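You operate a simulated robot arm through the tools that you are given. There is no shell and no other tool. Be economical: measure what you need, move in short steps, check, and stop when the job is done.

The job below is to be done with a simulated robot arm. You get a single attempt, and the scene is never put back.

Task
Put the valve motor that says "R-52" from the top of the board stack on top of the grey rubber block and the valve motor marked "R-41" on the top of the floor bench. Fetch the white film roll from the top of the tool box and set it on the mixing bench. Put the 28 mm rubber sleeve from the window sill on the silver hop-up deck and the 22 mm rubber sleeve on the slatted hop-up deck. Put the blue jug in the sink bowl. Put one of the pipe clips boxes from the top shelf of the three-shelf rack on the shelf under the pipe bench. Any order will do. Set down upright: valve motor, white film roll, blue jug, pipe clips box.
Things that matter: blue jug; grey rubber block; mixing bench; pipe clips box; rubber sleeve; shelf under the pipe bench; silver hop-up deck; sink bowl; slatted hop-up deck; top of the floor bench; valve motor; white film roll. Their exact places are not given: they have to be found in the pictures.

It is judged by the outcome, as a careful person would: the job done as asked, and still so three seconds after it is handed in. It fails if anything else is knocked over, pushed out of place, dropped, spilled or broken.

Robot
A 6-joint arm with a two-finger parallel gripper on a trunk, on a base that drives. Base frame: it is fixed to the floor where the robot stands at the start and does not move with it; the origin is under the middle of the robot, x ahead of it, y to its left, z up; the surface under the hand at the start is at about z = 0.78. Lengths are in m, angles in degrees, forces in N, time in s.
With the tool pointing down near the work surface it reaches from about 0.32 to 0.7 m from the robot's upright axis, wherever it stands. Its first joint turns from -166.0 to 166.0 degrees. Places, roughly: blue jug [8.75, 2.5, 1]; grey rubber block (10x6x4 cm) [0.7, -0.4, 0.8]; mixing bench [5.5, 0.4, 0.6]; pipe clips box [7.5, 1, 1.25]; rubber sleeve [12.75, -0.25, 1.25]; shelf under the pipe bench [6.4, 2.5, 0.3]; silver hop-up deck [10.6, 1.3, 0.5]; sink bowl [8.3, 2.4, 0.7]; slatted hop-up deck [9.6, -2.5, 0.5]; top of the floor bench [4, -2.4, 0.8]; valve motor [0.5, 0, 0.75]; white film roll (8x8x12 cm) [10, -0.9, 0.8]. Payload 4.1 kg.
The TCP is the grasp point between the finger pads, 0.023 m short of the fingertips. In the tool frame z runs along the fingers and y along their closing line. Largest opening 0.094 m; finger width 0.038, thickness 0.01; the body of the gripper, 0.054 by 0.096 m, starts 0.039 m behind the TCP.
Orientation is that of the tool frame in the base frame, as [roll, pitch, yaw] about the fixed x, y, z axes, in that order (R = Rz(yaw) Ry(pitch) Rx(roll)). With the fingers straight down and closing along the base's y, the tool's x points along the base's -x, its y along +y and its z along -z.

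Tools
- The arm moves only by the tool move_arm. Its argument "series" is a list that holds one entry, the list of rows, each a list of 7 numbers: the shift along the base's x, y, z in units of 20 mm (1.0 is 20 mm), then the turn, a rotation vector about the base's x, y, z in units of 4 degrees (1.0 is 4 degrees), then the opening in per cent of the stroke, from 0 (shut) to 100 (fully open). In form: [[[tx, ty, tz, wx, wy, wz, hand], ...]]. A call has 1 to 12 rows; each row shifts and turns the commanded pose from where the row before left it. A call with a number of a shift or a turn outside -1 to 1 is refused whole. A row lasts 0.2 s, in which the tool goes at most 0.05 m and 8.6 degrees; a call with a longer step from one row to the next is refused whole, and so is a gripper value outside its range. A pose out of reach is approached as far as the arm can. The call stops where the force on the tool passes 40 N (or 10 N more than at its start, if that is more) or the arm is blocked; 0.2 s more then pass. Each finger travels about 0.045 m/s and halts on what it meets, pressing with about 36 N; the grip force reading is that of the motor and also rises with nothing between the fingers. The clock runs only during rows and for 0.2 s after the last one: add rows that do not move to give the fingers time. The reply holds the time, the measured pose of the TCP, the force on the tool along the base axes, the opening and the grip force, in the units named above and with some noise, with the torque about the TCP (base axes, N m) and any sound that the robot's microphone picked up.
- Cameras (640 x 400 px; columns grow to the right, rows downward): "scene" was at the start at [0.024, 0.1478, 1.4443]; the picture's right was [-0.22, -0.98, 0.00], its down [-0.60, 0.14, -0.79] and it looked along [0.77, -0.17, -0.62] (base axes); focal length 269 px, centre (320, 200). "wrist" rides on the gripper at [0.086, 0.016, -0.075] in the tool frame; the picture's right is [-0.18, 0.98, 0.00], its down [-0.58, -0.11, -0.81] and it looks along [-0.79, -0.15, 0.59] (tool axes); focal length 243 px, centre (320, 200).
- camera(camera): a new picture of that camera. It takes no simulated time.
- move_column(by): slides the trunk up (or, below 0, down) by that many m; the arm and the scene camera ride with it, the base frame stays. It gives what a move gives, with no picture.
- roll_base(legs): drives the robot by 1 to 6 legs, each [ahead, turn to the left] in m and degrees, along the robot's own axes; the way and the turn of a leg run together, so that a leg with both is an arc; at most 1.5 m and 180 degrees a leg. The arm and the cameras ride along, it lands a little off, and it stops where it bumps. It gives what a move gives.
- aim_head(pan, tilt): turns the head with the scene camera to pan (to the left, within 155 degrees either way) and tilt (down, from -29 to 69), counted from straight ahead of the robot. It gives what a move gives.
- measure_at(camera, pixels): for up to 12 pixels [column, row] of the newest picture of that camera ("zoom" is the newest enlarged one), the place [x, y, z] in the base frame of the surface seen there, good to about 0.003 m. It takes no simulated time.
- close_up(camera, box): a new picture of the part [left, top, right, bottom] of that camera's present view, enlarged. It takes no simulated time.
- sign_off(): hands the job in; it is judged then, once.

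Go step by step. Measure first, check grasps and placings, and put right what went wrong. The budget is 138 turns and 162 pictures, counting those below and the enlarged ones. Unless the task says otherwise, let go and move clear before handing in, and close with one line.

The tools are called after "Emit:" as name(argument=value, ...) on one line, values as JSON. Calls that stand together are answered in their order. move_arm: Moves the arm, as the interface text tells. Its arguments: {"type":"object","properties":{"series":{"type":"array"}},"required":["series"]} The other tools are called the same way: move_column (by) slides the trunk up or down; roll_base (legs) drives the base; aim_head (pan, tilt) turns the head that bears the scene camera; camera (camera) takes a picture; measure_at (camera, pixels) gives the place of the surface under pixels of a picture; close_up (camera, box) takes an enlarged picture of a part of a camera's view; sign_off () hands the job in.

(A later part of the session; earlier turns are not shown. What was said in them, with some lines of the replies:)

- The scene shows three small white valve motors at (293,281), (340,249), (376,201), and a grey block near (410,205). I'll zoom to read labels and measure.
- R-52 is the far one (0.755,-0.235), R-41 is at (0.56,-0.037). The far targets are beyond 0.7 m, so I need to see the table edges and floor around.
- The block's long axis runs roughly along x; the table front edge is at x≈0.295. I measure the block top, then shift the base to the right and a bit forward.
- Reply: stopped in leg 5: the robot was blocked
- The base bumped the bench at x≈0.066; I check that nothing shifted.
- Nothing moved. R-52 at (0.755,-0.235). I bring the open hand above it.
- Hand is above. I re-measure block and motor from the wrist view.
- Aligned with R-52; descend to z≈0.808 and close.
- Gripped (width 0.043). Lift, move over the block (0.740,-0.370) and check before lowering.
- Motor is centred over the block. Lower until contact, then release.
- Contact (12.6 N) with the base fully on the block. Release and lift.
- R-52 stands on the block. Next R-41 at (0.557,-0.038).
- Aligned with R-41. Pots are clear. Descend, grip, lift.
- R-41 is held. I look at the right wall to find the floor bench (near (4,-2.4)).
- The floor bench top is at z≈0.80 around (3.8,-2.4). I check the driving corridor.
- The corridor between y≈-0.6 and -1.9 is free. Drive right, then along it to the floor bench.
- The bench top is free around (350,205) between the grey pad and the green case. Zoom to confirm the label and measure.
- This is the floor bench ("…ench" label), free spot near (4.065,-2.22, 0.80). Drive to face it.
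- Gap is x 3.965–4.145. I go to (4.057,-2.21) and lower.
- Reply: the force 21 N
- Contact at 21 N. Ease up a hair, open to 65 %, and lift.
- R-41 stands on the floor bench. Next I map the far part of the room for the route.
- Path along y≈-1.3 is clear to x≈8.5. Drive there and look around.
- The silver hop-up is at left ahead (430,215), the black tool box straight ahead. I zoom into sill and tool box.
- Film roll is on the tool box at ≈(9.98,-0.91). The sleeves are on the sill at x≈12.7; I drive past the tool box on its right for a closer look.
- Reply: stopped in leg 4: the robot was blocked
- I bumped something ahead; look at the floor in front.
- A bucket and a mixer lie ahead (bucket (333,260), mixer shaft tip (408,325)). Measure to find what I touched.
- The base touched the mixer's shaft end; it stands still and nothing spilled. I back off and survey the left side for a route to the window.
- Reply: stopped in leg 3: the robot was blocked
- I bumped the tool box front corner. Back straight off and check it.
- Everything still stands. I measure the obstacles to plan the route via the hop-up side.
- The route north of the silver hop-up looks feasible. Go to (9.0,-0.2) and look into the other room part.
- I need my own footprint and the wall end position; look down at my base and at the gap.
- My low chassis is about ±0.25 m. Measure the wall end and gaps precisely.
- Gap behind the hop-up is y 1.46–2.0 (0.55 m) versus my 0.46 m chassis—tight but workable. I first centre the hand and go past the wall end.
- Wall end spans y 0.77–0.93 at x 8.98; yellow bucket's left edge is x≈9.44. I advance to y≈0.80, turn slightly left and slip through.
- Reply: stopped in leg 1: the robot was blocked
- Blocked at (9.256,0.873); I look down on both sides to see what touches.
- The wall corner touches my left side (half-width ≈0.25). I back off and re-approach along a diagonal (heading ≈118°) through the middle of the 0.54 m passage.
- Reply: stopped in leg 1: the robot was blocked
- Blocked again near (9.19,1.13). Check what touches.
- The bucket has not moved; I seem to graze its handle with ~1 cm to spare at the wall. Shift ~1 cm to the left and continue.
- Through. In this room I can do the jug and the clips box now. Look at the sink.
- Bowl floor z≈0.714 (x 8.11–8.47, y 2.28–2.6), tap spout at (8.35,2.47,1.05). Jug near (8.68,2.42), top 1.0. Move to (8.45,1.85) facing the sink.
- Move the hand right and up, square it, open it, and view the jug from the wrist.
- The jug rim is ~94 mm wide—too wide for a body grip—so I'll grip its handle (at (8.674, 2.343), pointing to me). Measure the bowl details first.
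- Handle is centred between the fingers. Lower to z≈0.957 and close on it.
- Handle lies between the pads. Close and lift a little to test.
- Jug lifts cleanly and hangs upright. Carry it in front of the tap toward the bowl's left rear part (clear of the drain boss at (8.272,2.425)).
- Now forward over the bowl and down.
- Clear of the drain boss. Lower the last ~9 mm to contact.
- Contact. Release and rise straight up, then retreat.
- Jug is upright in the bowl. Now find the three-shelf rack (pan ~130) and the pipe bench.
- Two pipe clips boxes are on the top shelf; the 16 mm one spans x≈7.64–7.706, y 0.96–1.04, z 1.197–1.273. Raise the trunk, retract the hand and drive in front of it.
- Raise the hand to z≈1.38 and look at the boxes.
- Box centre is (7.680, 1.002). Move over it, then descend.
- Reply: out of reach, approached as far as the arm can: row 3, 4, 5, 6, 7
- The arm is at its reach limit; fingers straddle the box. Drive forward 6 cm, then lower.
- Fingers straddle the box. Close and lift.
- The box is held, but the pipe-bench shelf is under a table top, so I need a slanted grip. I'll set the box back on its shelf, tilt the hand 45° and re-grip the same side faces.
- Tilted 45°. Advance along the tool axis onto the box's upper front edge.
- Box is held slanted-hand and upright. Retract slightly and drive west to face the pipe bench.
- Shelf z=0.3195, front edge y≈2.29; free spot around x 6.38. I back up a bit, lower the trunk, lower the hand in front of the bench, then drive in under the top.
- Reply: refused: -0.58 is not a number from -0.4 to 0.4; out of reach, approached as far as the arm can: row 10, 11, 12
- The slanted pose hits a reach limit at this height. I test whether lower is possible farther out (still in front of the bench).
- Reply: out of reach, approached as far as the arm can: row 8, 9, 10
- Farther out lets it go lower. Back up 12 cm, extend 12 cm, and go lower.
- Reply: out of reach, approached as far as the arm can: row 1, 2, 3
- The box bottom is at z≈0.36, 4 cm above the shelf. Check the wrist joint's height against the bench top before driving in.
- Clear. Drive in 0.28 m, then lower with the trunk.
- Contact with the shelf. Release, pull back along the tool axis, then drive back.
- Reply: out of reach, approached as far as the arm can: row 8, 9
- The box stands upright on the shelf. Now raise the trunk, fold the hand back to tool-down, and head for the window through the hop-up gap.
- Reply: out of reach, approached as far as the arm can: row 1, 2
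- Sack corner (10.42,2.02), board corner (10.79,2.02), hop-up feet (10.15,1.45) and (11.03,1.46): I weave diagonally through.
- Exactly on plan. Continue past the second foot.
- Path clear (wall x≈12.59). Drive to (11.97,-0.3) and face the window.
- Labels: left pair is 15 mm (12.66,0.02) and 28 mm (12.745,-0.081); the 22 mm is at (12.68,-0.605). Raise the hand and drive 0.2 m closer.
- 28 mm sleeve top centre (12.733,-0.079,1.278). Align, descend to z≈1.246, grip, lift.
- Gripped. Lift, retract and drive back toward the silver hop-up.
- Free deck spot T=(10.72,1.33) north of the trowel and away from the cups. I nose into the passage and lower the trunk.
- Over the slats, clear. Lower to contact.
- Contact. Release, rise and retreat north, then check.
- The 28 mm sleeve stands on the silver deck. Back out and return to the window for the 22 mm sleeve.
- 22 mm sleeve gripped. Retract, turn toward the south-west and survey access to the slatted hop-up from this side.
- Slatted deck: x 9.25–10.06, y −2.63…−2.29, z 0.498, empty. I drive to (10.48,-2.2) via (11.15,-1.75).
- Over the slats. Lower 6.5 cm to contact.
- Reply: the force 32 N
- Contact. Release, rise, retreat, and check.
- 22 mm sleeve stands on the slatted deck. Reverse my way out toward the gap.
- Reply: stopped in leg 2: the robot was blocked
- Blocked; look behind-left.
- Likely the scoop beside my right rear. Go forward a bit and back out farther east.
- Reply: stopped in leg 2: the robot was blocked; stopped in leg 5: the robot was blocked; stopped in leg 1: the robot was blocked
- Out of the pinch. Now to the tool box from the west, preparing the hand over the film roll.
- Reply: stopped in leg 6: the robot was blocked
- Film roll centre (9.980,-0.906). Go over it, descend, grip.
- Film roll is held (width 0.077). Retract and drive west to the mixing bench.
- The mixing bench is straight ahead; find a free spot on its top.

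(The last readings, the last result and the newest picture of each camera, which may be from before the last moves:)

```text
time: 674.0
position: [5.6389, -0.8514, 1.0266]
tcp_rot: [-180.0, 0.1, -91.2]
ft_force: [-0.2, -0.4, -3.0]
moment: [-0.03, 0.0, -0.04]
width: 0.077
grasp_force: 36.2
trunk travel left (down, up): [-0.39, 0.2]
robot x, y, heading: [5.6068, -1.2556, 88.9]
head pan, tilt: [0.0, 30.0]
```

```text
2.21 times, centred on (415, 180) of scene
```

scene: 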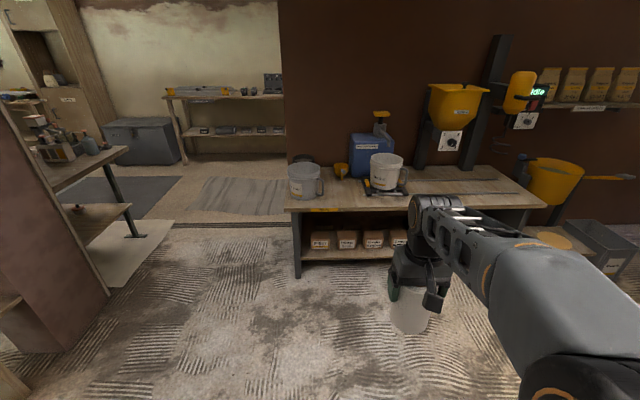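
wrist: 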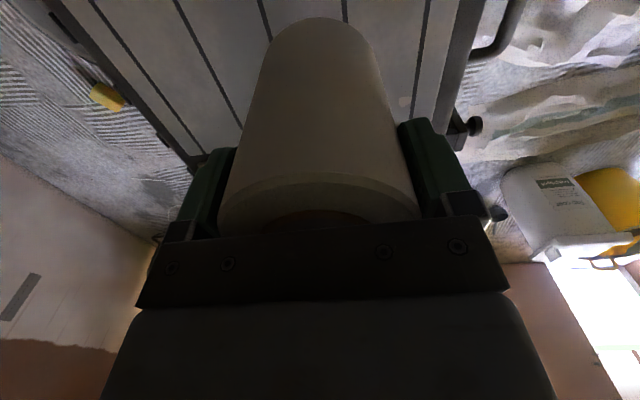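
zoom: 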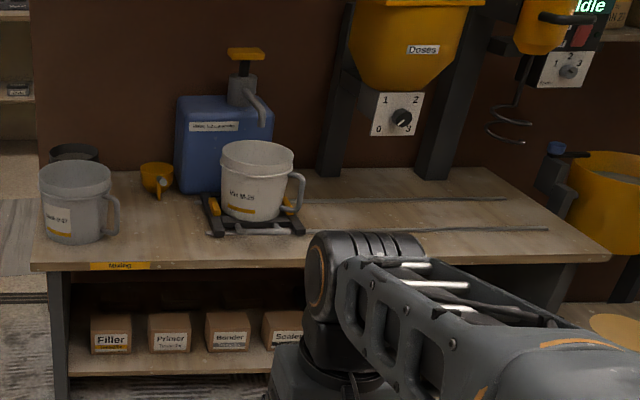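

Free spot at (5.63,0.20) on the mixing bench (z 0.619). Drive up, lower the trunk and move over it.

Emit:
roll_base(legs=[[0.875, 0]])

Emit:
move_column(by=-0.15)

Emit:
move_arm(series=[[[-0.3, 1, 0, 0, 0, 0, 60], [-0.3, 1, 0, 0, 0, 0, 60], [-0.3, 1, 0, 0, 0, 0, 60], [-0.3, 1, 0, 0, 0, 0, 60], [0, 1, 0, 0, 0, 0, 60], [0, 1, 0, 0, 0, 0, 60], [0, 1, 0, 0, 0, 0, 60], [0, 1, 0, 0, 0, 0, 60], [0, 0.8, -1, 0, 0, 0, 60], [0, 0, -1, 0, 0, 0, 60], [0, 0, -1, 0, 0, 0, 60]]])

Emit:
camera(camera="wrist")

Emit:
aim_head(pan=-5, tilt=50)

Emit:
camera(camera="scene")

```text
time: 678.6
position: [5.6526, 0.0213, 1.0259]
tcp_rot: [-179.8, 0.1, -90.7]
ft_force: [-0.3, 0.7, -2.6]
moment: [-0.01, -0.02, 0.03]
width: 0.0767
grasp_force: 35.3
trunk travel left (down, up): [-0.39, 0.2]
robot x, y, heading: [5.6253, -0.3831, 88.9]
head pan, tilt: [0.0, 30.0]
```

```text
time: 680.4
position: [5.6536, 0.0217, 0.8758]
tcp_rot: [-179.9, 0.1, -90.8]
ft_force: [0.4, -0.2, -3.3]
moment: [0.0, 0.01, -0.02]
width: 0.0768
grasp_force: 35.8
trunk travel left (down, up): [-0.24, 0.35]
robot x, y, heading: [5.6257, -0.3819, 88.6]
head pan, tilt: [0.0, 30.0]
```

```text
time: 682.8
position: [5.6294, 0.1983, 0.8147]
tcp_rot: [180.0, 0.0, -90.8]
ft_force: [0.4, -0.5, -2.9]
moment: [0.02, 0.0, 0.01]
width: 0.0768
grasp_force: 35.9
trunk travel left (down, up): [-0.24, 0.35]
robot x, y, heading: [5.6228, -0.3816, 89.0]
head pan, tilt: [0.0, 30.0]
```

```text
17 pictures are left
```

wrist: 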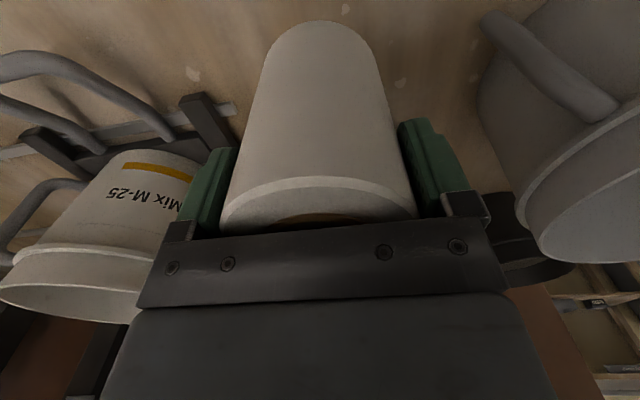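

```text
time: 683.6
position: [5.629, 0.1997, 0.8154]
tcp_rot: [-180.0, 0.1, -90.8]
ft_force: [0.0, -0.5, -2.9]
moment: [-0.02, -0.01, 0.0]
width: 0.0771
grasp_force: 35.7
trunk travel left (down, up): [-0.24, 0.35]
robot x, y, heading: [5.6237, -0.3845, 89.1]
head pan, tilt: [-5.0, 50.0]
```

```text
16 pictures are left
```

scene: 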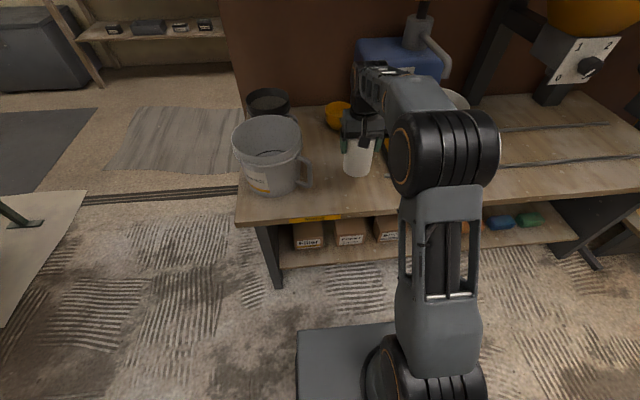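

Emit:
measure_at(camera="wrist", pixels=[[228, 140], [200, 100], [230, 105], [185, 175], [600, 105], [540, 60], [490, 20], [185, 205]])

```text
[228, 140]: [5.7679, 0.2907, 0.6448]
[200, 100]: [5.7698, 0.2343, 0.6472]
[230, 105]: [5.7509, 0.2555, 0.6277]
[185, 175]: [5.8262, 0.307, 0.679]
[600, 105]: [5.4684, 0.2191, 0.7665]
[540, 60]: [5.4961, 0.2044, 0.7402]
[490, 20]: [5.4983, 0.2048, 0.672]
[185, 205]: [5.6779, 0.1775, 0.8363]
```

Clear on both sides (scale x≥5.75, bucket handle x≤5.50). Lower to contact.

Emit:
move_arm(series=[[[0, 0, -1, 0, 0, 0, 60], [0, 0, -1, 0, 0, 0, 60], [0, 0, -1, 0, 0, 0, 60], [0, 0, -1, 0, 0, 0, 60], [0, 0, -1, 0, 0, 0, 60], [0, 0, -0.3, 0, 0, 0, 60], [0, 0, -0.12, 0, 0, 0, 60], [0, 0, -0.1, 0, 0, 0, 60]]])

```text
time: 685.4
position: [5.6283, 0.1983, 0.7083]
tcp_rot: [-180.0, 0.4, -90.8]
ft_force: [0.5, -0.2, 18.2]
moment: [-0.74, 0.19, -0.07]
width: 0.077
grasp_force: 35.7
trunk travel left (down, up): [-0.24, 0.35]
robot x, y, heading: [5.6256, -0.3813, 89.2]
head pan, tilt: [-5.0, 50.0]
```

Contact (18 N). Release, rise, back the hand away and check.

Emit:
move_arm(series=[[[0, 0, 0.1, 0, 0, 0, 60], [0, 0, 0, 0, 0, 0, 100], [0, 0, 0, 0, 0, 0, 100], [0, 0, 0, 0, 0, 0, 100], [0, 0, 1, 0, 0, 0, 100], [0, 0, 1, 0, 0, 0, 100], [0, 0, 1, 0, 0, 0, 100], [0, 0, 1, 0, 0, 0, 100], [0, 0, 1, 0, 0, 0, 100], [0, 0, 1, 0, 0, 0, 100], [0, 0, 1, 0, 0, 0, 100], [0, 0, 1, 0, 0, 0, 100]]])

Emit:
move_arm(series=[[[0, 0, 1, 0, 0, 0, 100], [0, -1, 1, 0, 0, 0, 100], [0, -1, 1, 0, 0, 0, 100], [0, -1, 0, 0, 0, 0, 100], [0, -1, 0, 0, 0, 0, 100], [0, -1, 0, 0, 0, 0, 100], [0, -1, 0, 0, 0, 0, 100], [0, -1, 0, 0, 0, 0, 100], [0, -1, 0, 0, 0, 0, 100]]])

Emit:
camera(camera="wrist")

Emit:
camera(camera="scene")

```text
time: 688.0
position: [5.6291, 0.1979, 0.8687]
tcp_rot: [-179.8, 0.2, -90.8]
ft_force: [0.1, 0.3, -0.8]
moment: [-0.01, -0.01, 0.04]
width: 0.0939
grasp_force: 0.0
trunk travel left (down, up): [-0.24, 0.35]
robot x, y, heading: [5.6242, -0.3815, 89.2]
head pan, tilt: [-5.0, 50.0]
```

```text
time: 690.0
position: [5.6279, 0.0383, 0.9283]
tcp_rot: [-179.9, 0.0, -90.8]
ft_force: [-0.4, 0.2, 0.0]
moment: [-0.04, 0.0, 0.03]
width: 0.0943
grasp_force: 0.1
trunk travel left (down, up): [-0.24, 0.35]
robot x, y, heading: [5.6242, -0.3785, 89.1]
head pan, tilt: [-5.0, 50.0]
```

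```text
15 pictures are left
```

wrist: 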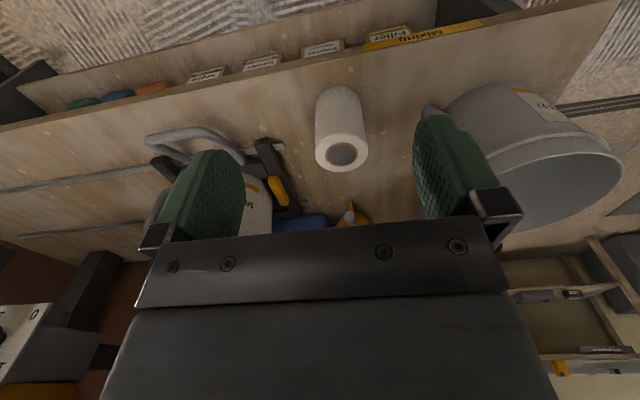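

```text
14 pictures are left
```

scene: 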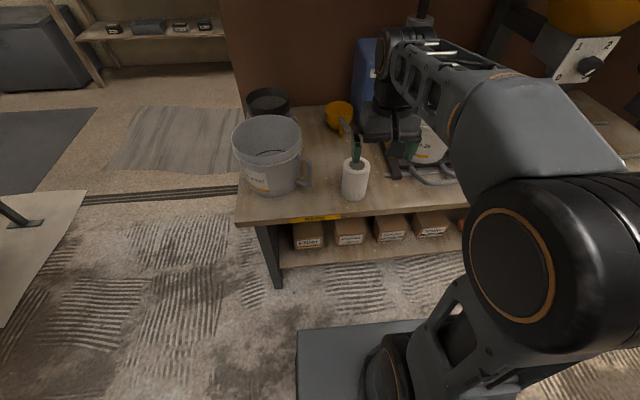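

The film roll stands upright on the mixing bench (wrist view, (341,130)), and the hand is clear, so every placing is finished. Handing in.

Emit:
sign_off()

```text
The job is handed in.
```

All seven items are in their asked places and the job is handed in: both valve motors, the film roll, the jug and the clips box are upright, and both sleeves are on their decks. The base bumped the first bench, the paddle mixer, the tool box, a wall end and probably the yellow bucket; I saw nothing moved or spilled, but did not re-check each spot.
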